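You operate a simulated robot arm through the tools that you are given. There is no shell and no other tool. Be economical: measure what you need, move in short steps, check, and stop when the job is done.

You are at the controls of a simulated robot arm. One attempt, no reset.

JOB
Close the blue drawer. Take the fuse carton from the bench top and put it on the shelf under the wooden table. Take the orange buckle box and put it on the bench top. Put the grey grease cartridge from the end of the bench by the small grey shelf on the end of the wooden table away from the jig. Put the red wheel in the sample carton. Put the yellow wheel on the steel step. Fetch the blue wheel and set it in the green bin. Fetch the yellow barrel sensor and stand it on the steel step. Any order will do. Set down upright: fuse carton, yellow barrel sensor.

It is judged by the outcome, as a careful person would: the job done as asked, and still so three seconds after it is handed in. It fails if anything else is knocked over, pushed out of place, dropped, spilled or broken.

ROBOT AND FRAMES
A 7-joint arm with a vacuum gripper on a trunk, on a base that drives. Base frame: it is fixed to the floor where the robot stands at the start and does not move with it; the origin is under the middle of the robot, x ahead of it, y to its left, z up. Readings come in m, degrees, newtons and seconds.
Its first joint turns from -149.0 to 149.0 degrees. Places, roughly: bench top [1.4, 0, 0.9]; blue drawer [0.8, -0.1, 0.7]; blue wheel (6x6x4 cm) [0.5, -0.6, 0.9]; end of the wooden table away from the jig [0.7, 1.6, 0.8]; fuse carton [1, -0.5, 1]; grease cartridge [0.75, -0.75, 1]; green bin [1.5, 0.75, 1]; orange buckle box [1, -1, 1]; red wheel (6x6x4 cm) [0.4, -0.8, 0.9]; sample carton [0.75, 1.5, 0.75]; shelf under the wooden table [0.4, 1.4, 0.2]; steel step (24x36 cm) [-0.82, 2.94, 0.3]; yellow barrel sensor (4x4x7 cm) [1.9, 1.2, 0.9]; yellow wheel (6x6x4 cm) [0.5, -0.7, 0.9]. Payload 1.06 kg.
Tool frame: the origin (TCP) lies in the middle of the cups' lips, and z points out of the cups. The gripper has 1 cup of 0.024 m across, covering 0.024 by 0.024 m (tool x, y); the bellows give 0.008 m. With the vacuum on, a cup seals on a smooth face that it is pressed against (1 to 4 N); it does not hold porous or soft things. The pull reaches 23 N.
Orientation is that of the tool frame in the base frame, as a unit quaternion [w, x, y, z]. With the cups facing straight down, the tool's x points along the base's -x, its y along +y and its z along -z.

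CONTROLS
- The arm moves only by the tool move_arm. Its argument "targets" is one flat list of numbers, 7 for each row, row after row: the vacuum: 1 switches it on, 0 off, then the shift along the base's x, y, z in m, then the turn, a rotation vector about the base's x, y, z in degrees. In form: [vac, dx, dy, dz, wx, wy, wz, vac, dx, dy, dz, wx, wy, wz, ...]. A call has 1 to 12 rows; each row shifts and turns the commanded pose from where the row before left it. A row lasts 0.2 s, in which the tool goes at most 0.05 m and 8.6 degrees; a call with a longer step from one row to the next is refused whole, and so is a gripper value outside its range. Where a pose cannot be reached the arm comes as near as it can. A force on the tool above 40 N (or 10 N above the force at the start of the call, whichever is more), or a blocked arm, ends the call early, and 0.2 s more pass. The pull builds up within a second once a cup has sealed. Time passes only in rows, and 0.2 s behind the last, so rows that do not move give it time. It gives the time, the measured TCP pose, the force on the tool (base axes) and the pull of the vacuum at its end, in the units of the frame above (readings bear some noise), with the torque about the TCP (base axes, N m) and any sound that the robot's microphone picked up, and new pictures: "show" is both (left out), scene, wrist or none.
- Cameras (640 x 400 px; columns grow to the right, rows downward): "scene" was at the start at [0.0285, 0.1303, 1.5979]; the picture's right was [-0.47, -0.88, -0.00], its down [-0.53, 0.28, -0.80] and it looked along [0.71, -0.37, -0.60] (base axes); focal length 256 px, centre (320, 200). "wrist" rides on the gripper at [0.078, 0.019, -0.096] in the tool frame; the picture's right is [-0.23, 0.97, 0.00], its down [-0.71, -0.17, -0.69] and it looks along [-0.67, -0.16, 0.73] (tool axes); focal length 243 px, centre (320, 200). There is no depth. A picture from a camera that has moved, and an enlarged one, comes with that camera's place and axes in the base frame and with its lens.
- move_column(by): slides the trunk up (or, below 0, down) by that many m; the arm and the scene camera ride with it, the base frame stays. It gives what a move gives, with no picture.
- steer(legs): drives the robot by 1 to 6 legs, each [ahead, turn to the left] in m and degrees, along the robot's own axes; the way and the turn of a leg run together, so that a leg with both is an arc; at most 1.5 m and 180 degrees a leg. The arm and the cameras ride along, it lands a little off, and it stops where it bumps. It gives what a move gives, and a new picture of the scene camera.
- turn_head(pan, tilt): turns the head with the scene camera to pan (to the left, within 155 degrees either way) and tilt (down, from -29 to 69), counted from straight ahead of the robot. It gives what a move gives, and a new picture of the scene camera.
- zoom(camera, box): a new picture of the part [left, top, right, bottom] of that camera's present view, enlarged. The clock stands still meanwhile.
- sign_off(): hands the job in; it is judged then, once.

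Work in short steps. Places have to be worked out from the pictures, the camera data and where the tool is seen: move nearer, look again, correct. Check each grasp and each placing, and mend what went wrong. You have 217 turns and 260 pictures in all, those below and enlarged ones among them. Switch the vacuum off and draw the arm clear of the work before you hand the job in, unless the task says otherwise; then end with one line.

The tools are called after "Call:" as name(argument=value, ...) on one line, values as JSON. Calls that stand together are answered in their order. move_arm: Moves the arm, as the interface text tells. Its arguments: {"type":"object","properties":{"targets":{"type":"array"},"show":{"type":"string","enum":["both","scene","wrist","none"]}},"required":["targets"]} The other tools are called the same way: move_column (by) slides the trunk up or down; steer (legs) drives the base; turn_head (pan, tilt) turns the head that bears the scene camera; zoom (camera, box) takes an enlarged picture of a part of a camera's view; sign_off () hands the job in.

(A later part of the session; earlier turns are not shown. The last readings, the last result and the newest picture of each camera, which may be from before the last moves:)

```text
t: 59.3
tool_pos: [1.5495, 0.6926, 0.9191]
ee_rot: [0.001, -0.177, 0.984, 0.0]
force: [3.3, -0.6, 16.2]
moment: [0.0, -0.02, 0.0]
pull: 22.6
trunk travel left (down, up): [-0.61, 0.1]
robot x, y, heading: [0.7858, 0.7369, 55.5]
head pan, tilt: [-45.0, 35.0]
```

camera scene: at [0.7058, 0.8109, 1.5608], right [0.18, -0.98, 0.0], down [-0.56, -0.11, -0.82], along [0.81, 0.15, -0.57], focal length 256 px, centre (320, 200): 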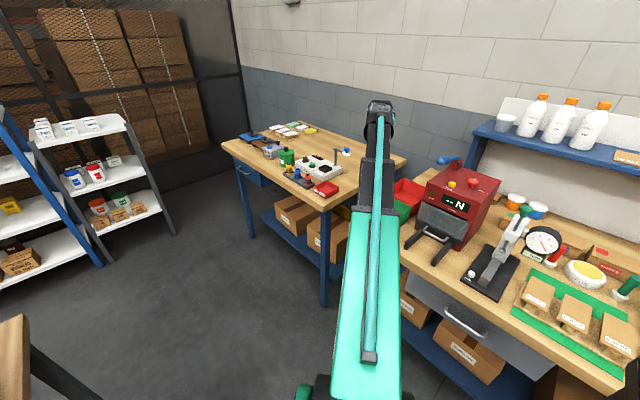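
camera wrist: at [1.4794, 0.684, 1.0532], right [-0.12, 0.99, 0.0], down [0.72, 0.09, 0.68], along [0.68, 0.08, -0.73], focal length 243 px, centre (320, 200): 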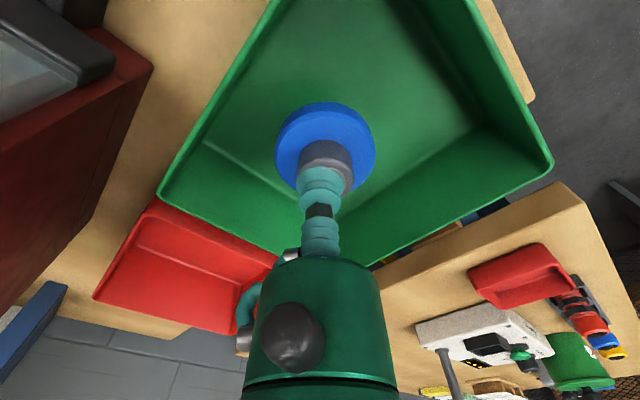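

Contact with the bin floor. I release and lift away.

Call:
move_arm(targets=[0, 0, 0, 0.001, 0, 0, 0, 0, 0, 0, 0, 0, 0, 0, 0, 0, 0, 0, 0, 0, 0, 0, 0, 0, 0, 0, 0, 0, 0, 0, 0, 0, 0, 0, 0, 0, 0, 0, 0.02, 0, 0, 0, 0, 0, 0, 0.05, 0, 0, 0, 0, 0, 0, 0.05, 0, 0, 0, 0, 0, 0, 0.05, 0, 0, 0, 0, 0, 0, 0.05, 0, 0, 0], show="wrist")

```text
t: 61.5
tool_pos: [1.5481, 0.6944, 1.1388]
ee_rot: [-0.001, -0.178, 0.984, 0.0]
force: [-1.5, 0.4, 0.0]
moment: [0.0, -0.02, -0.02]
pull: 0.0
trunk travel left (down, up): [-0.61, 0.1]
robot x, y, heading: [0.7866, 0.7316, 55.3]
head pan, tilt: [-45.0, 35.0]
camera wrist: at [1.4675, 0.6849, 1.2349], right [-0.12, 0.99, 0.0], down [0.72, 0.09, 0.68], along [0.68, 0.08, -0.73], focal length 243 px, centre (320, 200)
```

wrist: 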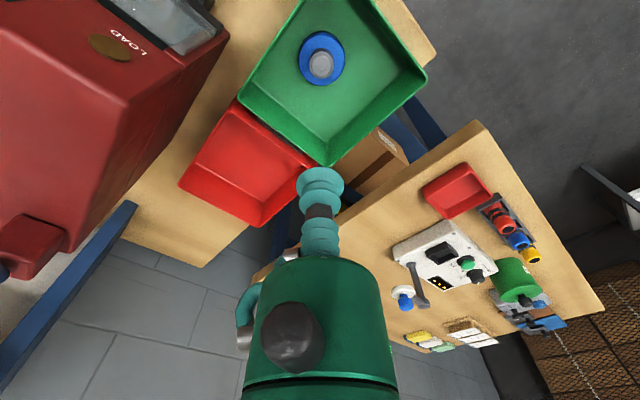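

Blue wheel is in the green bin. Next the yellow barrel sensor, close to here; I enlarge it.

Call:
zoom(camera="wrist", box=[380, 140, 620, 290])

Call:
zoom(camera="scene", box=[220, 110, 412, 230])

```text
2.67 times, centred on (500, 215) of wrist
camera zoom: at [1.4675, 0.6849, 1.2349], right [-0.12, 0.99, 0.0], down [0.72, 0.09, 0.68], along [0.68, 0.08, -0.73], focal length 647 px, centre (-160, 160)
```

zoom: 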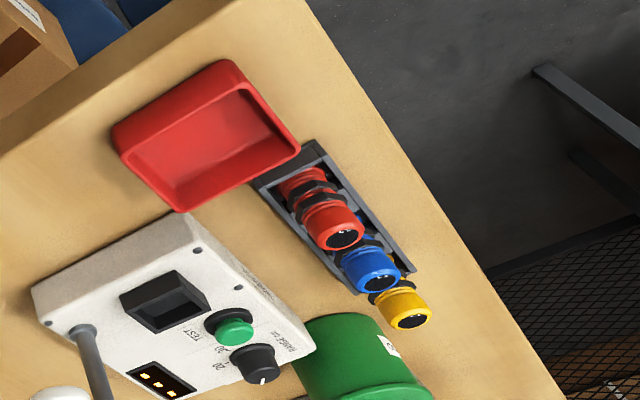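

```text
3.33 times, centred on (316, 170) of scene
camera zoom: at [0.7051, 0.8112, 1.5607], right [0.18, -0.98, 0.0], down [-0.56, -0.11, -0.82], along [0.81, 0.15, -0.57], focal length 854 px, centre (333, 300)
```

zoom: 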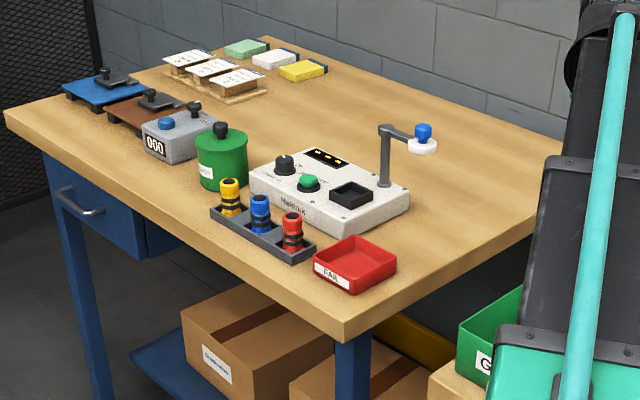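

Sensor top is near (1.875,1.198,0.94). I retract the arm off the bench, then drive 0.45 m along the aisle.

Call:
move_arm(targets=[0, -0.041, 0.029, 0, 0, 0, 0, 0, -0.041, 0.029, 0, 0, 0, 0, 0, -0.041, 0.029, 0, 0, 0, 0, 0, -0.041, 0.029, 0, 0, 0, 0, 0, -0.036, 0.026, 0, 0, 0, 0], show="none")

Call:
steer(legs=[[0.45, 0]])

Call:
move_arm(targets=[0, 0, 0, 0, 0, 0, 0], show="wrist")

```text
refused: row 1 steps farther than a row can; nothing moved
```

```text
t: 64.2
tool_pos: [1.8037, 1.07, 1.1371]
ee_rot: [0.0, -0.178, 0.984, 0.0]
force: [0.0, -0.5, 0.5]
moment: [-0.01, 0.01, -0.01]
pull: 0.0
trunk travel left (down, up): [-0.61, 0.1]
robot x, y, heading: [1.0393, 1.1085, 55.8]
head pan, tilt: [-45.0, 35.0]
camera scene: at [0.9606, 1.1849, 1.5608], right [0.19, -0.98, 0.0], down [-0.56, -0.11, -0.82], along [0.8, 0.15, -0.57], focal length 256 px, centre (320, 200)
```

scene: 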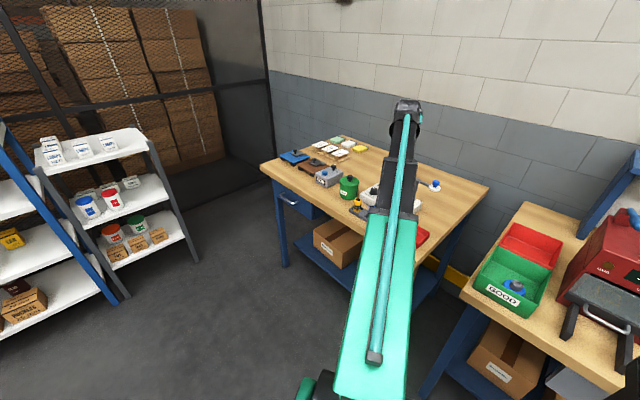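

```text
t: 64.6
tool_pos: [1.8022, 1.0698, 1.1384]
ee_rot: [0.0, -0.178, 0.984, 0.0]
force: [-1.3, 0.3, -0.4]
moment: [-0.01, 0.02, -0.01]
pull: 0.1
trunk travel left (down, up): [-0.61, 0.1]
robot x, y, heading: [1.044, 1.1106, 55.7]
head pan, tilt: [-45.0, 35.0]
camera wrist: at [1.7229, 1.0601, 1.2342], right [-0.12, 0.99, 0.0], down [0.72, 0.09, 0.68], along [0.68, 0.08, -0.73], focal length 243 px, centre (320, 200)
```

wrist: 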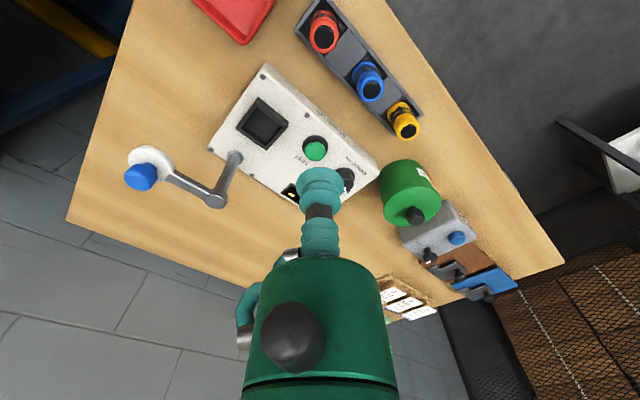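

Arm was not retracted (call refused) but the drive was clear. I enlarge the sensor's top.

Call:
zoom(camera="wrist", box=[330, 60, 458, 140])

Call:
move_arm(targets=[0, 0.026, 0.039, 0, 0, 0, 0, 0, 0.026, 0.039, 0, 0, 0, 0, 0, 0, 0.039, -0.03, 0, 0, 0, 0, 0, 0, -0.045, 0, 0, 0, 0, 0, 0, -0.045, 0, 0, 0, 0, 0, 0, -0.03, 0, 0, 0], show="wrist")

```text
5.00 times, centred on (394, 100) of wrist
camera zoom: at [1.7229, 1.0601, 1.2342], right [-0.12, 0.99, 0.0], down [0.72, 0.09, 0.68], along [0.68, 0.08, -0.73], focal length 1213 px, centre (-50, 700)
```

zoom: 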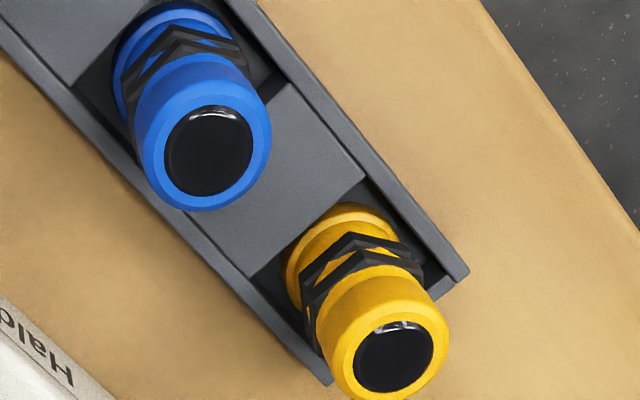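

```text
t: 66.0
tool_pos: [1.8554, 1.1854, 0.9867]
ee_rot: [-0.001, -0.178, 0.984, 0.0]
force: [0.7, -0.5, -0.8]
moment: [0.0, 0.0, -0.02]
pull: 0.1
trunk travel left (down, up): [-0.61, 0.1]
robot x, y, heading: [1.0404, 1.1113, 55.9]
head pan, tilt: [-45.0, 35.0]
camera wrist: at [1.775, 1.1767, 1.0828], right [-0.12, 0.99, 0.0], down [0.72, 0.09, 0.68], along [0.68, 0.08, -0.73], focal length 243 px, centre (320, 200)
```

wrist: 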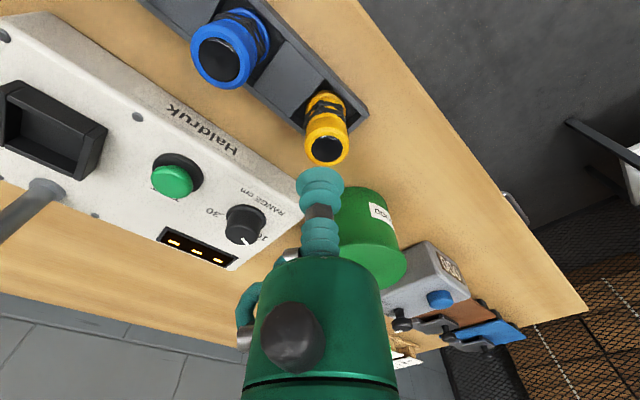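

Lens centre ≈(1.858,1.190), top z≈0.945. I align and go down gently with vacuum on.

Call:
move_arm(targets=[1, 0.003, 0.004, -0.03, 0, 0, 0, 1, 0, 0, -0.004, 0, 0, 0, 1, 0, 0, -0.004, 0, 0, 0, 1, 0, 0, -0.003, 0, 0, 0], show="wrist")

```text
t: 67.0
tool_pos: [1.8574, 1.1906, 0.9476]
ee_rot: [0.0, -0.177, 0.984, 0.0]
force: [0.0, 0.5, 4.0]
moment: [0.03, -0.04, -0.01]
pull: 23.2
trunk travel left (down, up): [-0.61, 0.1]
robot x, y, heading: [1.0464, 1.1109, 55.7]
head pan, tilt: [-45.0, 35.0]
camera wrist: at [1.7773, 1.1809, 1.0435], right [-0.12, 0.99, 0.0], down [0.72, 0.09, 0.68], along [0.68, 0.08, -0.73], focal length 243 px, centre (320, 200)
```

wrist: 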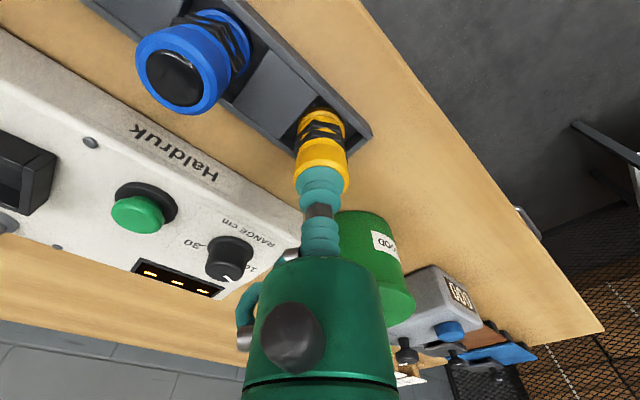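

Sealed. I lift straight out of the rack and swing to the carrying place ahead of the robot.

Call:
move_arm(targets=[1, 0, 0, 0.02, 0, 0, 0, 1, 0, 0, 0.045, 0, 0, 0, 1, 0, 0, 0.05, 0, 0, 0, 1, 0, 0, 0.05, 0, 0, 0, 1, 0, 0, 0.03, 0, 0, 0, 1, -0.0375, 0.0308, 0, 0, 0, 0, 1, -0.0375, 0.0308, 0, 0, 0, 0, 1, -0.0375, 0.0308, 0, 0, 0, 0, 1, -0.0375, 0.0308, 0, 0, 0, 0, 1, -0.0375, 0.0308, 0, 0, 0, 0, 1, -0.0375, 0.0308, 0, 0, 0, 0, 1, -0.0375, 0.0308, 0, 0, 0, 0], show="wrist")

Call:
move_arm(targets=[1, -0.0375, 0.0308, 0, 0, 0, 0, 1, -0.0375, 0.0308, 0, 0, 0, 0, 1, -0.0375, 0.0308, 0, 0, 0, 0, 1, -0.0375, 0.0308, 0, 0, 0, 0, 1, -0.0375, 0.0308, 0, 0, 0, 0, 1, -0.0375, 0.0308, 0, 0, 0, 0], show="none")

Call:
turn_head(pan=65, tilt=30)

Call:
turn_head(pan=10, tilt=35)

```text
t: 69.6
tool_pos: [1.5942, 1.4073, 1.1429]
ee_rot: [0.0, -0.178, 0.984, 0.0]
force: [0.4, 0.6, -1.0]
moment: [-0.04, 0.01, 0.02]
pull: 23.1
trunk travel left (down, up): [-0.61, 0.1]
robot x, y, heading: [1.0466, 1.1057, 55.5]
head pan, tilt: [-45.0, 35.0]
camera wrist: at [1.5138, 1.3974, 1.2388], right [-0.12, 0.99, 0.0], down [0.72, 0.09, 0.68], along [0.68, 0.08, -0.73], focal length 243 px, centre (320, 200)
```

wrist: 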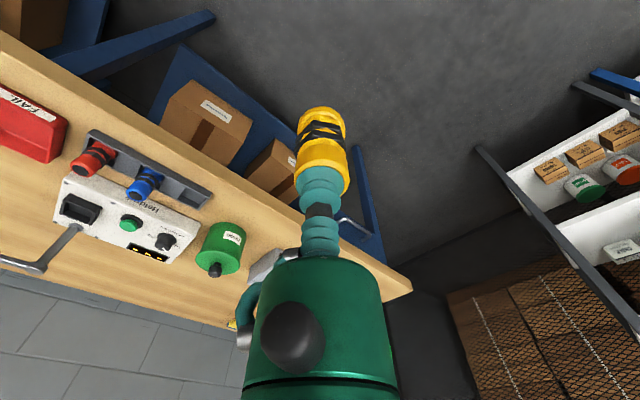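

```text
t: 71.0
tool_pos: [1.3696, 1.5912, 1.1424]
ee_rot: [-0.001, -0.178, 0.984, 0.0]
force: [0.1, -1.0, -1.0]
moment: [-0.02, -0.01, 0.03]
pull: 22.6
trunk travel left (down, up): [-0.61, 0.1]
robot x, y, heading: [1.0429, 1.1074, 55.7]
head pan, tilt: [-45.0, 35.0]
```

```text
t: 72.9
tool_pos: [1.3706, 1.5906, 1.1429]
ee_rot: [-0.001, -0.178, 0.984, -0.001]
force: [-0.1, -0.4, -0.8]
moment: [0.01, -0.03, 0.01]
pull: 23.0
trunk travel left (down, up): [-0.61, 0.1]
robot x, y, heading: [1.0429, 1.1039, 55.6]
head pan, tilt: [65.0, 30.0]
camera scene: at [0.8275, 1.2461, 1.5685], right [0.86, 0.51, 0.0], down [0.26, -0.43, -0.87], along [-0.44, 0.74, -0.5], focal length 256 px, centre (320, 200)
```

scene: 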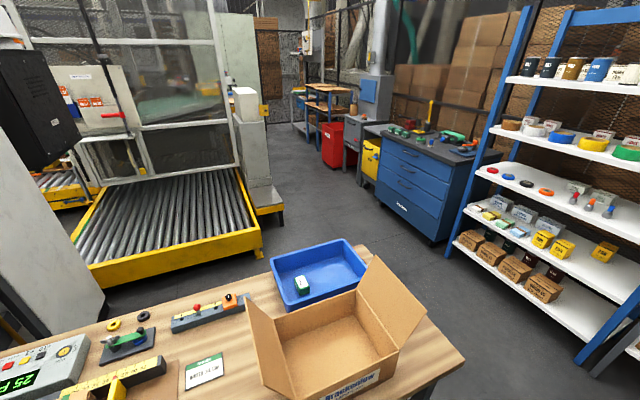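

```text
t: 74.2
tool_pos: [1.3691, 1.59, 1.1415]
ee_rot: [-0.001, -0.178, 0.984, 0.0]
force: [-0.2, 0.0, -0.4]
moment: [0.02, -0.03, 0.03]
pull: 22.4
trunk travel left (down, up): [-0.61, 0.1]
robot x, y, heading: [1.0436, 1.1083, 55.7]
head pan, tilt: [10.0, 35.0]
camera scene: at [0.9098, 1.2486, 1.5607], right [0.91, -0.41, 0.0], down [-0.24, -0.52, -0.82], along [0.34, 0.75, -0.57], focal length 256 px, centre (320, 200)
```

scene: 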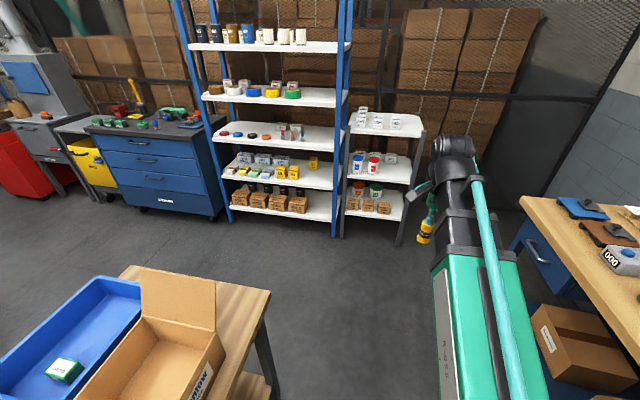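

The path round the far end of the table is clear: rack front at u≈3.1, table end at u≈2.05. I drive forward, turning in two stages toward the steel step.

Call:
steer(legs=[[0.8, 0], [0, 45], [0.42, 0], [0, 45], [0.4, 0]])

```text
t: 86.8
tool_pos: [0.5987, 2.7301, 1.1425]
ee_rot: [0.0, 0.822, -0.569, 0.0]
force: [-0.5, -0.6, -1.6]
moment: [-0.02, 0.01, -0.02]
pull: 22.9
trunk travel left (down, up): [-0.61, 0.1]
robot x, y, heading: [1.0835, 2.4025, 145.3]
head pan, tilt: [10.0, 35.0]
camera scene: at [0.9388, 2.275, 1.5607], right [0.41, 0.91, 0.0], down [0.52, -0.24, -0.82], along [-0.75, 0.34, -0.57], focal length 256 px, centre (320, 200)
```

scene: 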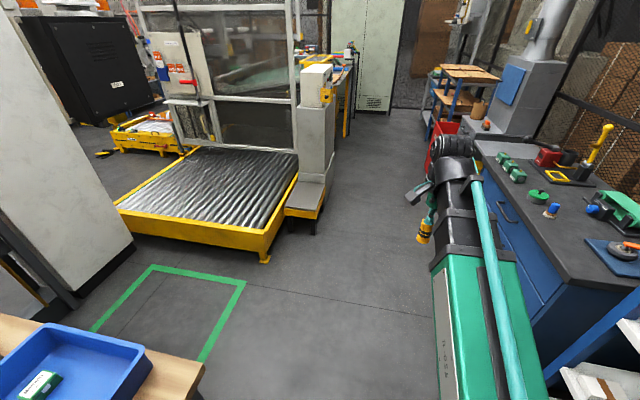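

The steel step is visible at about (-0.80,2.97). I drive 1.4 m ahead.

Call:
steer(legs=[[1.4, 0]])

Call:
turn_head(pan=50, tilt=50)

```text
t: 93.8
tool_pos: [-0.5615, 3.511, 1.1416]
ee_rot: [0.0, 0.824, -0.567, 0.001]
force: [-0.7, -0.5, 0.1]
moment: [0.01, -0.03, 0.01]
pull: 22.7
trunk travel left (down, up): [-0.61, 0.1]
robot x, y, heading: [-0.0786, 3.1875, 146.2]
head pan, tilt: [10.0, 35.0]
camera scene: at [-0.2185, 3.0568, 1.5607], right [0.41, 0.91, 0.0], down [0.52, -0.23, -0.82], along [-0.75, 0.33, -0.57], focal length 256 px, centre (320, 200)
```

scene: 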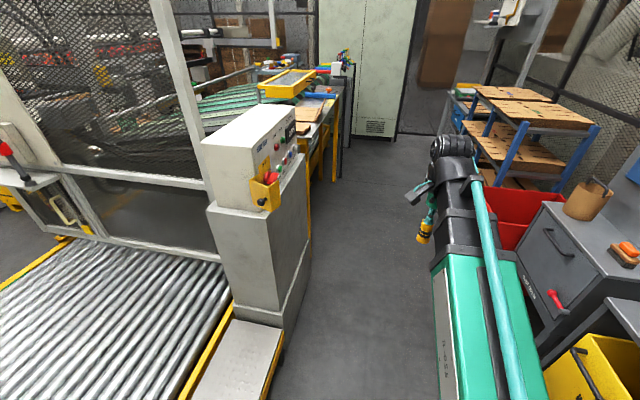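

```text
t: 94.9
tool_pos: [-0.5625, 3.5106, 1.1439]
ee_rot: [0.001, 0.824, -0.567, 0.001]
force: [0.1, 0.3, -1.1]
moment: [0.03, -0.04, 0.01]
pull: 22.8
trunk travel left (down, up): [-0.61, 0.1]
robot x, y, heading: [-0.077, 3.1891, 146.1]
head pan, tilt: [50.0, 50.0]
camera scene: at [-0.2119, 2.9997, 1.539], right [-0.28, 0.96, 0.0], down [0.74, 0.21, -0.64], along [-0.62, -0.18, -0.77], focal length 256 px, centre (320, 200)
```

scene: 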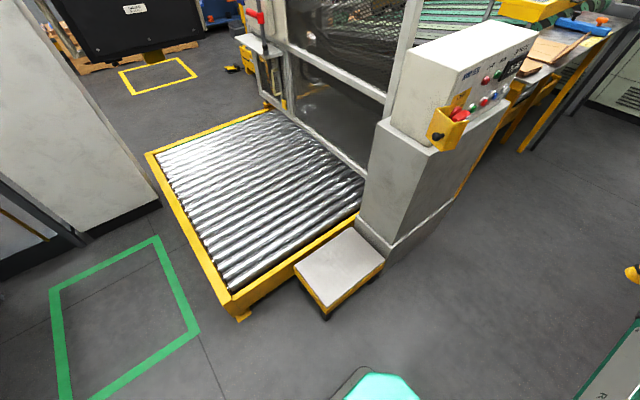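

Step top centre ≈(-0.83,2.93), long axis along the aisle normal. I swing the sensor to above a spot near its near end, (-0.776,2.845).

Call:
move_arm(targets=[1, -0.0142, -0.0444, 0, 0, 0, 0, 1, -0.0142, -0.0444, 0, 0, 0, 0, 1, -0.0142, -0.0444, 0, 0, 0, 0, 1, -0.0142, -0.0444, 0, 0, 0, 0, 1, -0.0142, -0.0444, 0, 0, 0, 0, 1, -0.0142, -0.0444, 0, 0, 0, 0, 1, -0.0142, -0.0444, 0, 0, 0, 0, 1, -0.0142, -0.0444, 0, 0, 0, 0, 1, -0.0142, -0.0444, 0, 0, 0, 0, 1, -0.0142, -0.0444, 0, 0, 0, 0, 1, -0.0142, -0.0444, 0, 0, 0, 0, 1, -0.0142, -0.0444, 0, 0, 0, 0], show="none")

Call:
move_arm(targets=[1, -0.0142, -0.0444, 0, 0, 0, 0, 1, -0.0142, -0.0444, 0, 0, 0, 0, 1, -0.0142, -0.0444, 0, 0, 0, 0], show="none")

Call:
move_column(by=-0.4)

Call:
move_arm(targets=[1, 0, 0, 0, 0, 0, 0])

```text
t: 97.5
tool_pos: [-0.734, 2.9754, 1.1427]
ee_rot: [0.0, 0.823, -0.568, 0.001]
force: [0.6, -1.4, -0.7]
moment: [-0.01, 0.0, -0.04]
pull: 23.1
trunk travel left (down, up): [-0.61, 0.1]
robot x, y, heading: [-0.0763, 3.1887, 146.2]
head pan, tilt: [50.0, 50.0]
```

```text
t: 98.3
tool_pos: [-0.7737, 2.8446, 1.143]
ee_rot: [0.001, 0.824, -0.567, 0.001]
force: [1.0, -0.6, -0.9]
moment: [0.0, 0.0, -0.03]
pull: 23.1
trunk travel left (down, up): [-0.61, 0.1]
robot x, y, heading: [-0.0775, 3.184, 146.0]
head pan, tilt: [50.0, 50.0]
```

```text
t: 102.1
tool_pos: [-0.7747, 2.8444, 0.7431]
ee_rot: [0.001, 0.824, -0.567, 0.001]
force: [0.3, 0.1, -0.4]
moment: [-0.01, -0.01, -0.01]
pull: 23.2
trunk travel left (down, up): [-0.21, 0.5]
robot x, y, heading: [-0.0831, 3.1869, 146.1]
head pan, tilt: [50.0, 50.0]
```

```text
t: 102.5
tool_pos: [-0.7743, 2.846, 0.7434]
ee_rot: [0.0, 0.824, -0.566, -0.001]
force: [0.1, 1.2, -0.8]
moment: [0.01, 0.02, -0.02]
pull: 22.7
trunk travel left (down, up): [-0.21, 0.5]
robot x, y, heading: [-0.0767, 3.1862, 146.1]
head pan, tilt: [50.0, 50.0]
camera scene: at [-0.2119, 2.9996, 1.139], right [-0.28, 0.96, 0.0], down [0.74, 0.21, -0.64], along [-0.62, -0.18, -0.77], focal length 256 px, centre (320, 200)
camera wrist: at [-0.7642, 2.7662, 0.8387], right [-0.99, -0.13, 0.0], down [-0.09, 0.72, 0.68], along [-0.09, 0.68, -0.73], focal length 243 px, centre (320, 200)
```

scene: 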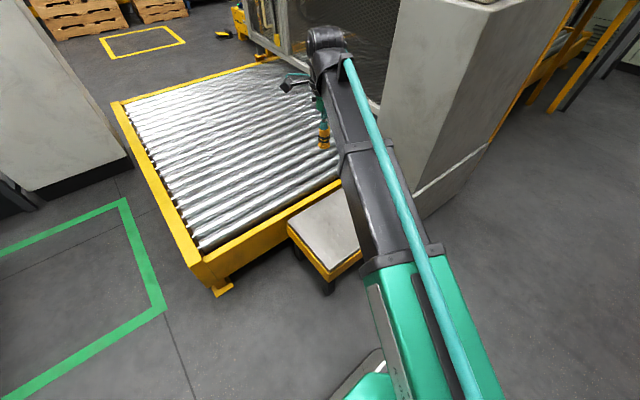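
wrist: 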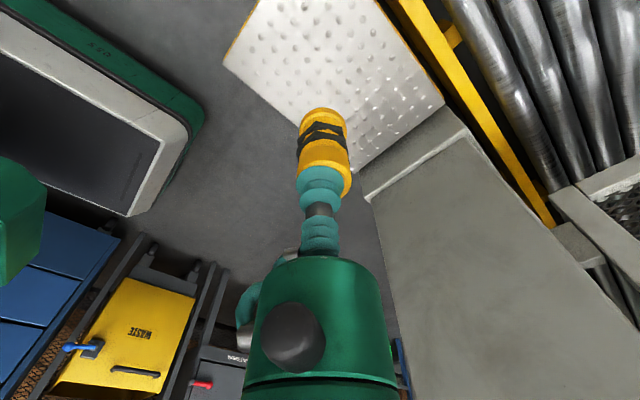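

Alignment looks right over the step. I lower the trunk further and then the arm to ~0.40.

Call:
move_column(by=-0.2)

Call:
move_arm(targets=[1, 0, 0, -0.04, 0, 0, 0, 1, 0, 0, -0.04, 0, 0, 0, 1, 0, 0, -0.04, 0, 0, 0])

```text
t: 104.7
tool_pos: [-0.7746, 2.8457, 0.5433]
ee_rot: [0.0, 0.823, -0.568, 0.001]
force: [-0.4, 0.6, -0.4]
moment: [-0.01, -0.01, 0.01]
pull: 22.9
trunk travel left (down, up): [-0.01, 0.7]
robot x, y, heading: [-0.077, 3.1856, 146.2]
head pan, tilt: [50.0, 50.0]
```

```text
t: 105.5
tool_pos: [-0.7743, 2.8453, 0.4214]
ee_rot: [0.0, 0.824, -0.567, 0.001]
force: [0.8, -0.2, -1.1]
moment: [-0.05, 0.0, 0.02]
pull: 22.6
trunk travel left (down, up): [-0.01, 0.7]
robot x, y, heading: [-0.0765, 3.1859, 146.3]
head pan, tilt: [50.0, 50.0]
camera scene: at [-0.2118, 2.9997, 0.9391], right [-0.28, 0.96, 0.0], down [0.74, 0.21, -0.64], along [-0.62, -0.18, -0.77], focal length 256 px, centre (320, 200)
camera wrist: at [-0.7648, 2.7664, 0.5183], right [-0.99, -0.13, 0.0], down [-0.09, 0.72, 0.68], along [-0.09, 0.68, -0.73], focal length 243 px, centre (320, 200)
```

scene: 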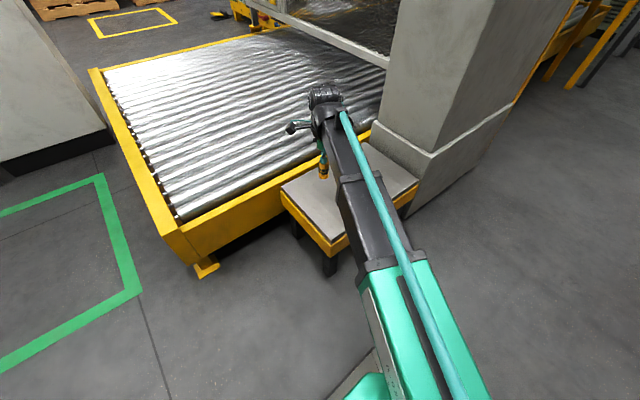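
wrist: 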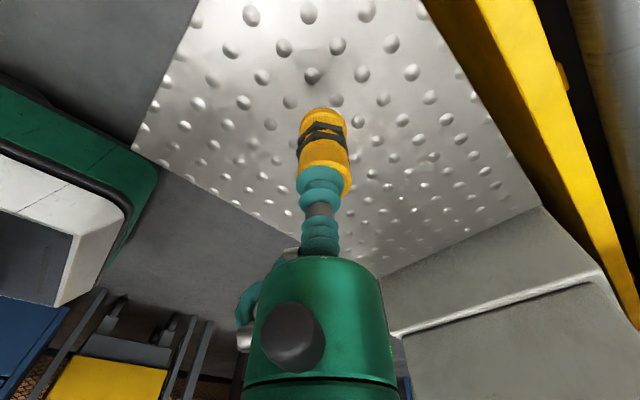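

Inside the step's area. I lower carefully toward contact.

Call:
move_arm(targets=[1, 0, 0, -0.02, 0, 0, 0, 1, 0, 0, -0.01, 0, 0, 0, 1, 0, 0, -0.005, 0, 0, 0, 1, 0, 0, -0.004, 0, 0, 0, 1, 0, 0, -0.003, 0, 0, 0], show="none")

```text
t: 106.7
tool_pos: [-0.7736, 2.8462, 0.3774]
ee_rot: [0.001, 0.824, -0.567, 0.0]
force: [0.1, -1.0, -1.0]
moment: [0.04, 0.0, 0.02]
pull: 23.1
trunk travel left (down, up): [-0.01, 0.7]
robot x, y, heading: [-0.0779, 3.1857, 146.3]
head pan, tilt: [50.0, 50.0]
```

Call:
move_arm(targets=[1, 0, 0, -0.004, 0, 0, 0, 1, 0, 0, -0.003, 0, 0, 0, 1, 0, 0, -0.002, 0, 0, 0], show="none")

```text
t: 107.5
tool_pos: [-0.7742, 2.8446, 0.3708]
ee_rot: [0.0, 0.824, -0.566, 0.0]
force: [-0.9, 0.8, -1.7]
moment: [-0.01, -0.01, -0.04]
pull: 22.9
trunk travel left (down, up): [-0.01, 0.7]
robot x, y, heading: [-0.0735, 3.1849, 146.0]
head pan, tilt: [50.0, 50.0]
```

Call:
move_arm(targets=[1, 0, 0, -0.002, 0, 0, 0, 1, 0, 0, -0.002, 0, 0, 0], show="none")

```text
t: 108.1
tool_pos: [-0.7748, 2.8448, 0.3673]
ee_rot: [0.001, 0.824, -0.567, 0.001]
force: [-0.1, -0.3, -0.4]
moment: [-0.01, 0.02, 0.02]
pull: 22.5
trunk travel left (down, up): [-0.01, 0.7]
robot x, y, heading: [-0.078, 3.1856, 146.0]
head pan, tilt: [50.0, 50.0]
```

Call:
move_arm(targets=[1, 0, 0, -0.002, 0, 0, 0, 1, 0, 0, -0.002, 0, 0, 0, 1, 0, 0, -0.002, 0, 0, 0], show="wrist")

```text
t: 108.9
tool_pos: [-0.774, 2.8453, 0.364]
ee_rot: [0.002, 0.823, -0.568, 0.0]
force: [-0.8, 0.9, 14.8]
moment: [0.07, -0.03, 0.01]
pull: 22.4
trunk travel left (down, up): [-0.01, 0.7]
robot x, y, heading: [-0.0782, 3.1853, 146.0]
head pan, tilt: [50.0, 50.0]
camera wrist: at [-0.7639, 2.7663, 0.4594], right [-0.99, -0.13, 0.0], down [-0.09, 0.72, 0.68], along [-0.09, 0.68, -0.73], focal length 243 px, centre (320, 200)
```

wrist: 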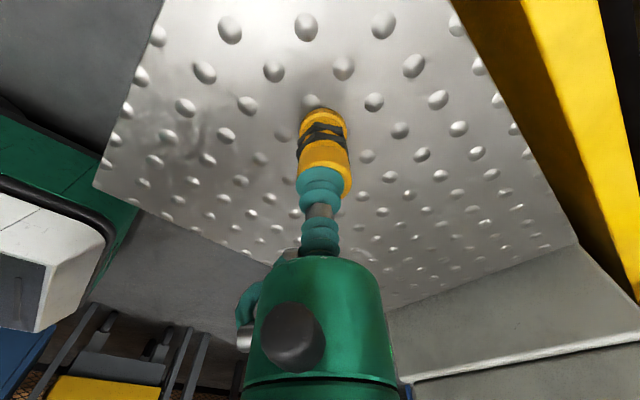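

In contact. Release, wait, lift straight up.

Call:
move_arm(targets=[0, 0, 0, 0.001, 0, 0, 0, 0, 0, 0, 0.001, 0, 0, 0, 0, 0, 0, 0, 0, 0, 0, 0, 0, 0, 0, 0, 0, 0, 0, 0, 0, 0, 0, 0, 0, 0, 0, 0, 0.01, 0, 0, 0, 0, 0, 0, 0.03, 0, 0, 0, 0, 0, 0, 0.05, 0, 0, 0, 0, 0, 0, 0.05, 0, 0, 0], show="wrist")

```text
t: 110.9
tool_pos: [-0.7753, 2.8449, 0.5043]
ee_rot: [0.001, 0.824, -0.567, 0.001]
force: [-0.6, -0.7, -0.4]
moment: [-0.02, -0.01, 0.0]
pull: 0.0
trunk travel left (down, up): [-0.01, 0.7]
robot x, y, heading: [-0.0761, 3.1878, 146.1]
head pan, tilt: [50.0, 50.0]
camera wrist: at [-0.7646, 2.765, 0.6001], right [-0.99, -0.13, 0.0], down [-0.09, 0.72, 0.68], along [-0.09, 0.68, -0.73], focal length 243 px, centre (320, 200)
```

wrist: 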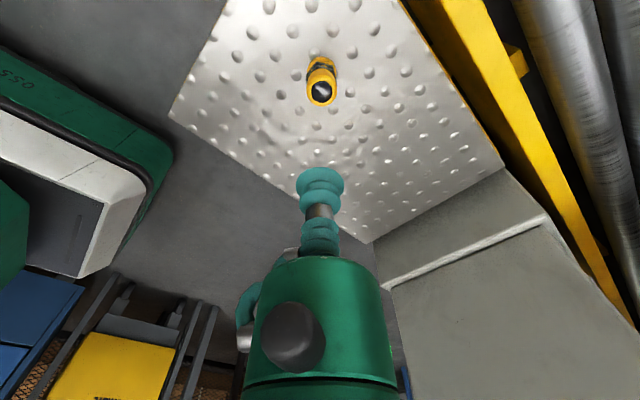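

Sensor stands upright on the step. I raise the trunk and swing the arm back to straight ahead.

Call:
move_column(by=0.4)

Call:
move_arm(targets=[0, 0.0142, 0.0444, 0.01, 0, 0, 0, 0, 0.0142, 0.0444, 0.01, 0, 0, 0, 0, 0.0142, 0.0444, 0.01, 0, 0, 0, 0, 0.0142, 0.0444, 0.01, 0, 0, 0, 0, 0.0142, 0.0444, 0, 0, 0, 0, 0, 0.0142, 0.0444, 0, 0, 0, 0, 0, 0.0142, 0.0444, 0, 0, 0, 0, 0, 0.0142, 0.0444, 0, 0, 0, 0, 0, 0.0142, 0.0444, 0, 0, 0, 0, 0, 0.0142, 0.0444, 0, 0, 0, 0, 0, 0.0142, 0.0444, 0, 0, 0, 0, 0, 0.0142, 0.0444, 0, 0, 0, 0], show="none")

Call:
move_arm(targets=[0, 0.0142, 0.0444, 0, 0, 0, 0, 0, 0.0142, 0.0444, 0, 0, 0, 0, 0, 0.0142, 0.0444, 0, 0, 0, 0], show="scene")

Call:
move_column(by=0.2)

```text
t: 114.7
tool_pos: [-0.7745, 2.8447, 0.9038]
ee_rot: [0.0, 0.823, -0.568, 0.001]
force: [-1.4, -0.7, 0.6]
moment: [-0.05, -0.01, 0.0]
pull: 0.2
trunk travel left (down, up): [-0.41, 0.3]
robot x, y, heading: [-0.0732, 3.187, 146.0]
head pan, tilt: [50.0, 50.0]
```

```text
t: 117.3
tool_pos: [-0.6047, 3.3777, 0.9455]
ee_rot: [0.001, 0.824, -0.567, 0.001]
force: [0.2, 0.3, -0.9]
moment: [-0.01, 0.05, -0.01]
pull: 0.1
trunk travel left (down, up): [-0.41, 0.3]
robot x, y, heading: [-0.0791, 3.1866, 146.0]
head pan, tilt: [50.0, 50.0]
```

```text
t: 118.1
tool_pos: [-0.5602, 3.511, 0.944]
ee_rot: [0.0, 0.824, -0.567, 0.001]
force: [0.7, -0.1, 0.9]
moment: [-0.01, -0.02, 0.03]
pull: 0.0
trunk travel left (down, up): [-0.41, 0.3]
robot x, y, heading: [-0.0756, 3.1854, 145.8]
head pan, tilt: [50.0, 50.0]
camera scene: at [-0.2119, 2.9996, 1.339], right [-0.28, 0.96, 0.0], down [0.74, 0.21, -0.64], along [-0.62, -0.18, -0.77], focal length 256 px, centre (320, 200)
```

scene: 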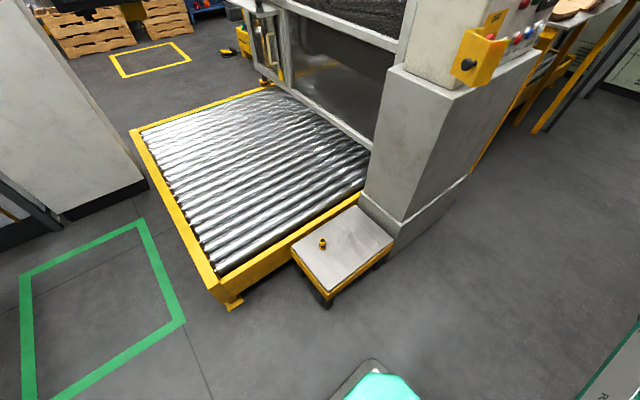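

```text
t: 120.3
tool_pos: [-0.5608, 3.5118, 1.144]
ee_rot: [0.002, 0.823, -0.568, 0.001]
force: [-0.4, -0.1, -0.2]
moment: [0.01, 0.0, 0.01]
pull: 0.1
trunk travel left (down, up): [-0.61, 0.1]
robot x, y, heading: [-0.0804, 3.1861, 146.1]
head pan, tilt: [50.0, 50.0]
```

Now I reverse along the same path back into the aisle.

Call:
steer(legs=[[-1.4, 0], [-0.4, 0], [0, -45], [-0.42, 0], [0, -45.5], [-0.8, 0]])

```text
t: 139.6
tool_pos: [1.3763, 1.5882, 1.1436]
ee_rot: [-0.001, -0.177, 0.984, -0.001]
force: [0.1, -0.6, 0.4]
moment: [0.04, 0.0, 0.02]
pull: 0.1
trunk travel left (down, up): [-0.61, 0.1]
robot x, y, heading: [1.0507, 1.106, 55.4]
head pan, tilt: [50.0, 50.0]
camera scene: at [0.8576, 1.2404, 1.539], right [0.96, 0.27, 0.0], down [0.21, -0.74, -0.64], along [-0.17, 0.62, -0.77], focal length 256 px, centre (320, 200)
```

scene: 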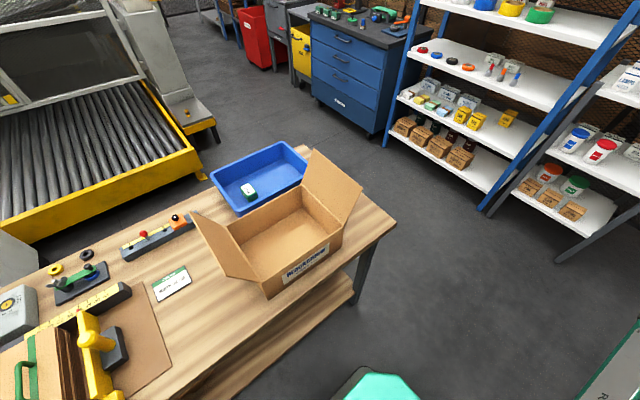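

Back in the aisle exactly as before. I reverse 1.5 m to the bench's right end.

Call:
steer(legs=[[-1.5, 0]])

Call:
turn_head(pan=-100, tilt=45)

```text
t: 146.9
tool_pos: [0.5391, 0.3605, 1.1451]
ee_rot: [-0.001, -0.177, 0.984, -0.001]
force: [-0.5, 1.4, -0.3]
moment: [-0.01, 0.0, 0.0]
pull: 0.1
trunk travel left (down, up): [-0.61, 0.1]
robot x, y, heading: [0.2071, -0.1197, 56.0]
head pan, tilt: [50.0, 50.0]
camera scene: at [0.019, 0.0145, 1.539], right [0.96, 0.27, 0.0], down [0.21, -0.74, -0.64], along [-0.17, 0.62, -0.77], focal length 256 px, centre (320, 200)
```

scene: 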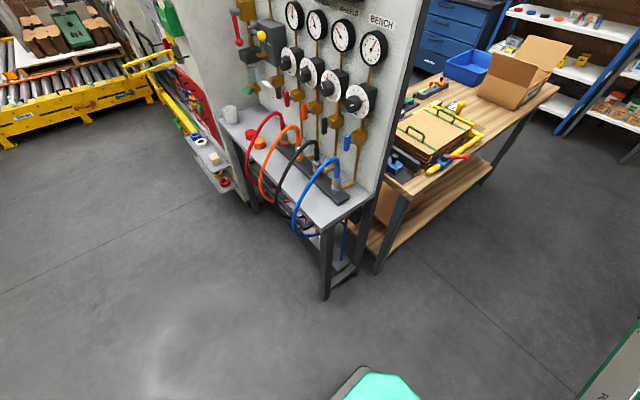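

```text
t: 149.3
tool_pos: [0.5381, 0.3603, 1.1446]
ee_rot: [-0.001, -0.177, 0.984, 0.0]
force: [0.5, -0.4, -1.0]
moment: [0.01, 0.03, 0.0]
pull: 0.1
trunk travel left (down, up): [-0.61, 0.1]
robot x, y, heading: [0.2064, -0.1212, 55.4]
head pan, tilt: [-100.0, 45.0]
camera scene: at [0.0979, -0.1164, 1.5459], right [-0.7, -0.71, 0.0], down [-0.51, 0.49, -0.71], along [0.51, -0.49, -0.71], focal length 256 px, centre (320, 200)
```

scene: 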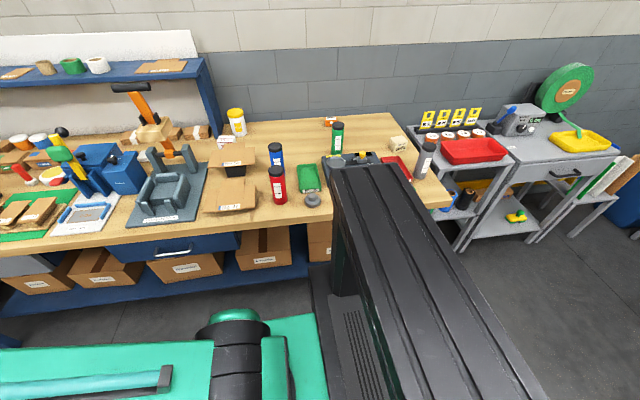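

I swing the arm round the right side to above the yellow wheel, yawing the tool back to the orientation used before.

Call:
move_arm(targets=[0, 0.028, -0.0344, 0, 0, 0, -7, 0, 0.028, -0.0344, 0, 0, 0, -7, 0, 0.028, -0.0344, 0, 0, 0, -7, 0, 0.028, -0.0344, 0, 0, 0, -7, 0, 0.028, -0.0344, 0, 0, 0, -7, 0, 0.028, -0.0344, 0, 0, 0, -7, 0, 0.028, -0.0344, 0, 0, 0, -7, 0, 0.028, -0.0344, 0, 0, 0, -6, 0, 0.028, -0.0344, 0, 0, 0, 0, 0, 0, -0.044, 0, 0, 0, 0, 0, 0, -0.044, 0, 0, 0, 0, 0, 0, -0.044, 0, 0, 0, 0], show="none")

Call:
move_arm(targets=[0, 0, -0.044, 0, 0, 0, 0, 0, 0, -0.044, 0, 0, 0, 0, 0, 0, -0.044, 0, 0, 0, 0, 0, 0, -0.044, 0, 0, 0, 0, 0, 0, -0.044, 0, 0, 0, 0, 0, -0.0238, -0.0375, 0, 0, 0, 0, 0, -0.0238, -0.0375, 0, 0, 0, 0, 0, -0.0238, -0.0375, 0, 0, 0, 0, 0, -0.0238, -0.0375, 0, 0, 0, 0, 0, -0.0238, -0.0375, 0, 0, 0, 0, 0, -0.0238, -0.0375, 0, 0, 0, 0, 0, -0.0238, -0.0375, 0, 0, 0, 0], show="wrist")

```text
t: 151.9
tool_pos: [0.7899, -0.0813, 1.1444]
ee_rot: [-0.001, 0.297, 0.955, 0.0]
force: [-0.4, 0.3, 0.5]
moment: [-0.01, -0.03, -0.01]
pull: 0.1
trunk travel left (down, up): [-0.61, 0.1]
robot x, y, heading: [0.2106, -0.125, 55.6]
head pan, tilt: [-100.0, 45.0]
```

```text
t: 154.5
tool_pos: [0.6233, -0.5631, 1.1445]
ee_rot: [-0.001, 0.298, 0.955, 0.0]
force: [-0.5, -0.8, 0.5]
moment: [0.02, 0.04, 0.02]
pull: 0.2
trunk travel left (down, up): [-0.61, 0.1]
robot x, y, heading: [0.2064, -0.1188, 55.6]
head pan, tilt: [-100.0, 45.0]
camera wrist: at [0.5693, -0.5045, 1.2406], right [0.75, 0.67, 0.0], down [0.49, -0.54, 0.68], along [0.46, -0.51, -0.73], focal length 243 px, centre (320, 200)
```

wrist: 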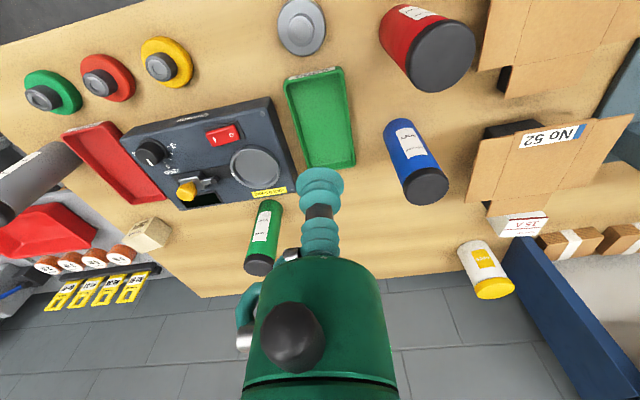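

Yellow hub at ≈(0.477,-0.70). I go over it and down to 0.95.

Call:
move_arm(targets=[0, -0.0292, -0.0276, 0, 0, 0, 0, 0, -0.0292, -0.0276, 0, 0, 0, 0, 0, -0.0292, -0.0276, 0, 0, 0, 0, 0, -0.0292, -0.0276, 0, 0, 0, 0, 0, -0.0292, -0.0276, 0, 0, 0, 0, 0, 0, 0, -0.048, 0, 0, 0, 0, 0, 0, -0.048, 0, 0, 0, 0, 0, 0, -0.048, 0, 0, 0, 0, 0, 0, -0.048, 0, 0, 0], show="wrist")

```text
t: 156.7
tool_pos: [0.5079, -0.6913, 0.9561]
ee_rot: [0.004, 0.276, 0.961, -0.005]
force: [-0.7, 0.4, 0.1]
moment: [0.02, 0.01, 0.0]
pull: 0.0
trunk travel left (down, up): [-0.61, 0.1]
robot x, y, heading: [0.2091, -0.1236, 55.7]
head pan, tilt: [-100.0, 45.0]
stopped in row 9: the arm was blocked; the commanded pose is now the measured one
camera wrist: at [0.4499, -0.6322, 1.0517], right [0.71, 0.7, -0.01], down [0.51, -0.51, 0.69], along [0.48, -0.5, -0.72], focal length 243 px, centre (320, 200)
```

wrist: 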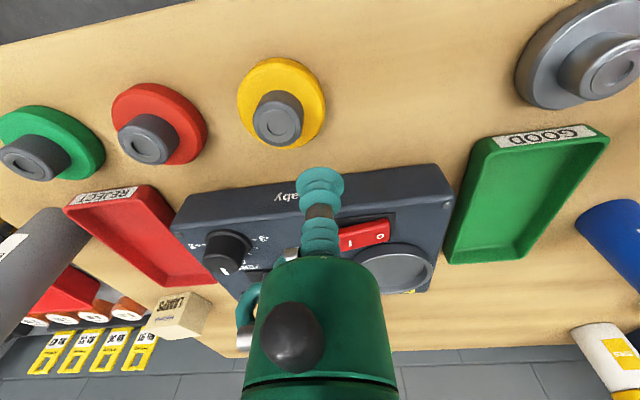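

The arm's first joints ran to a limit there. I lift, swing back, and instead turn the base to the right.

Call:
move_arm(targets=[0, 0, 0, 0.05, 0, 0, 0, 0, 0, 0, 0.05, 0, 0, 0, 0, 0, 0, 0.05, 0, 0, 0, 0, 0, 0, 0.045, 0, 0, 0, 0, 0.025, 0.0375, 0, 0, 0, 0, 0, 0.025, 0.0375, 0, 0, 0, 0, 0, 0.025, 0.0375, 0, 0, 0, 0, 0, 0.025, 0.0375, 0, 0, 0, 0, 0, 0.025, 0.0375, 0, 0, 0, 0, 0, 0.025, 0.0375, 0, 0, 0, 0, 0, 0.025, 0.0375, 0, 0, 0, 0, 0, 0.025, 0.0375, 0, 0, 0, 0], show="none")

Call:
steer(legs=[[0, -50]])

Call:
move_arm(targets=[0, 0, 0, 0, 0, 0, 0], show="wrist")

```text
t: 159.3
tool_pos: [0.7055, -0.3914, 1.1552]
ee_rot: [0.003, 0.277, 0.961, -0.005]
force: [-0.6, 0.2, 0.4]
moment: [0.02, 0.0, 0.0]
pull: 0.0
trunk travel left (down, up): [-0.61, 0.1]
robot x, y, heading: [0.2087, -0.1161, 55.6]
head pan, tilt: [-100.0, 45.0]
```

```text
t: 162.0
tool_pos: [0.3163, -0.675, 1.1552]
ee_rot: [0.001, 0.66, 0.751, -0.006]
force: [0.1, -0.1, -0.5]
moment: [0.0, 0.03, 0.0]
pull: 0.0
trunk travel left (down, up): [-0.61, 0.1]
robot x, y, heading: [0.2114, -0.1241, 4.9]
head pan, tilt: [-100.0, 45.0]
camera scene: at [0.1383, -0.0344, 1.5459], right [-1.0, 0.08, 0.0], down [0.06, 0.7, -0.71], along [-0.06, -0.7, -0.71], focal length 256 px, centre (320, 200)
```

scene: 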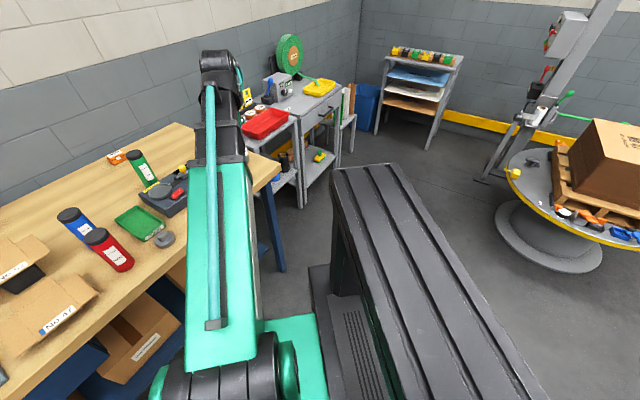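

```text
t: 162.4
tool_pos: [0.3158, -0.675, 1.156]
ee_rot: [0.0, 0.66, 0.751, -0.005]
force: [0.4, 1.0, 0.1]
moment: [-0.02, 0.01, -0.01]
pull: 0.1
trunk travel left (down, up): [-0.61, 0.1]
robot x, y, heading: [0.2126, -0.1219, 5.4]
head pan, tilt: [-100.0, 45.0]
camera wrist: at [0.3246, -0.5944, 1.2502], right [0.99, -0.11, 0.0], down [-0.07, -0.72, 0.69], along [-0.08, -0.69, -0.72], focal length 243 px, centre (320, 200)
```

wrist: 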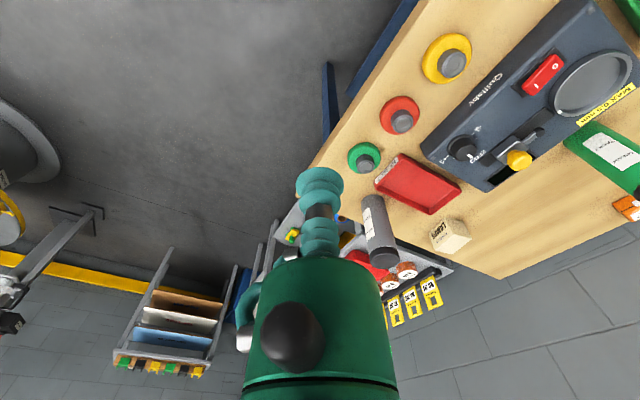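

Now over the yellow hub at (0.476,-0.699) and down to ~0.955.

Call:
move_arm(targets=[0, 0.04, -0.006, 0, 0, 0, 0, 0, 0.04, -0.006, 0, 0, 0, 0, 0, 0.04, -0.006, 0, 0, 0, 0, 0, 0.04, -0.006, 0, 0, 0, 0, 0, 0, 0, -0.05, 0, 0, 0, 0, 0, 0, -0.05, 0, 0, 0, 0, 0, 0, -0.05, 0, 0, 0, 0, 0, 0, -0.05, 0, 0, 0], show="wrist")

```text
t: 164.2
tool_pos: [0.4751, -0.6996, 0.9551]
ee_rot: [0.002, 0.66, 0.751, -0.006]
force: [1.2, -0.2, 0.0]
moment: [-0.04, 0.02, -0.02]
pull: 0.1
trunk travel left (down, up): [-0.61, 0.1]
robot x, y, heading: [0.2075, -0.1217, 5.3]
head pan, tilt: [-100.0, 45.0]
camera wrist: at [0.484, -0.6179, 1.05], right [0.99, -0.11, 0.0], down [-0.07, -0.72, 0.69], along [-0.08, -0.69, -0.72], focal length 243 px, centre (320, 200)
```

wrist: 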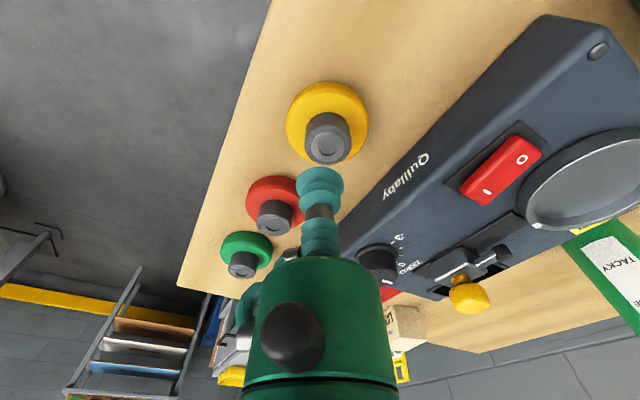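

Small correction then contact with vacuum on.

Call:
move_arm(targets=[1, 0.004, -0.004, -0.03, 0, 0, 0, 1, 0, 0, -0.006, 0, 0, 0, 1, 0, 0, -0.004, 0, 0, 0, 1, 0, 0, -0.003, 0, 0, 0, 1, 0, 0, 0, 0, 0, 0, 1, 0, 0, 0, 0, 0, 0], show="none")

```text
t: 165.6
tool_pos: [0.4788, -0.7043, 0.9136]
ee_rot: [0.001, 0.66, 0.751, -0.006]
force: [-1.2, -8.2, 12.5]
moment: [0.06, -0.03, -0.02]
pull: 22.7
trunk travel left (down, up): [-0.61, 0.1]
robot x, y, heading: [0.2057, -0.1213, 5.2]
head pan, tilt: [-100.0, 45.0]
```

Sealed. Lift and swing to the carrying place ahead.

Call:
move_arm(targets=[1, 0, 0, 0.02, 0, 0, 0, 1, 0, 0, 0.05, 0, 0, 0, 1, 0, 0, 0.05, 0, 0, 0, 1, 0, 0, 0.05, 0, 0, 0, 1, 0, 0, 0.05, 0, 0, 0, 1, 0, 0, 0.03, 0, 0, 0, 1, 0.0301, 0.0318, 0, 0, 0, 0, 1, 0.0301, 0.0318, 0, 0, 0, 0, 1, 0.0301, 0.0318, 0, 0, 0, 0, 1, 0.0301, 0.0318, 0, 0, 0, 0, 1, 0.0301, 0.0318, 0, 0, 0, 0, 1, 0.0301, 0.0318, 0, 0, 0, 0], show="none")

Call:
move_arm(targets=[1, 0.0301, 0.0318, 0, 0, 0, 0, 1, 0.0301, 0.0318, 0, 0, 0, 0, 1, 0.0071, 0.0426, 0, 0, 0, 0, 1, 0.0071, 0.0426, 0, 0, 0, 0, 1, 0.0071, 0.0426, 0, 0, 0, 0, 1, 0.0071, 0.0426, 0, 0, 0, 0, 1, 0.0071, 0.0426, 0, 0, 0, 0, 1, 0.0071, 0.0426, 0, 0, 0, 0, 1, 0.0071, 0.0426, 0, 0, 0, 0, 1, 0.0071, 0.0426, 0, 0, 0, 0, 1, 0.0071, 0.0426, 0, 0, 0, 0], show="wrist")

```text
t: 168.2
tool_pos: [0.6607, -0.5123, 1.1632]
ee_rot: [0.002, 0.661, 0.751, -0.006]
force: [-0.1, 0.0, -0.4]
moment: [-0.03, 0.0, 0.02]
pull: 23.3
trunk travel left (down, up): [-0.61, 0.1]
robot x, y, heading: [0.2062, -0.1199, 5.1]
head pan, tilt: [-100.0, 45.0]
```

```text
t: 170.6
tool_pos: [0.7843, -0.0652, 1.1614]
ee_rot: [0.001, 0.66, 0.751, -0.006]
force: [-0.4, -0.3, -0.9]
moment: [-0.02, 0.01, 0.01]
pull: 23.0
trunk travel left (down, up): [-0.61, 0.1]
robot x, y, heading: [0.211, -0.1187, 5.1]
head pan, tilt: [-100.0, 45.0]
camera wrist: at [0.7929, 0.0165, 1.2568], right [0.99, -0.11, 0.0], down [-0.07, -0.72, 0.69], along [-0.08, -0.69, -0.72], focal length 243 px, centre (320, 200)
```

wrist: 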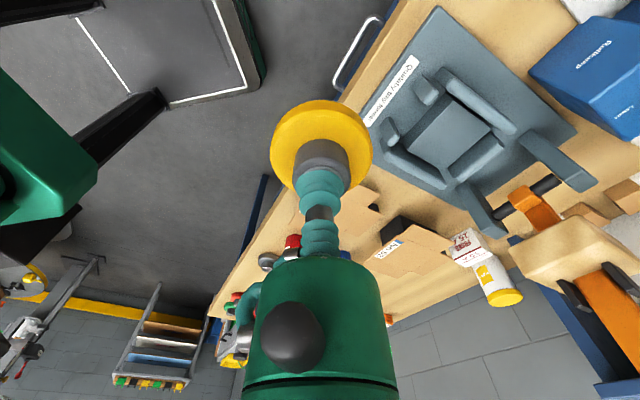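

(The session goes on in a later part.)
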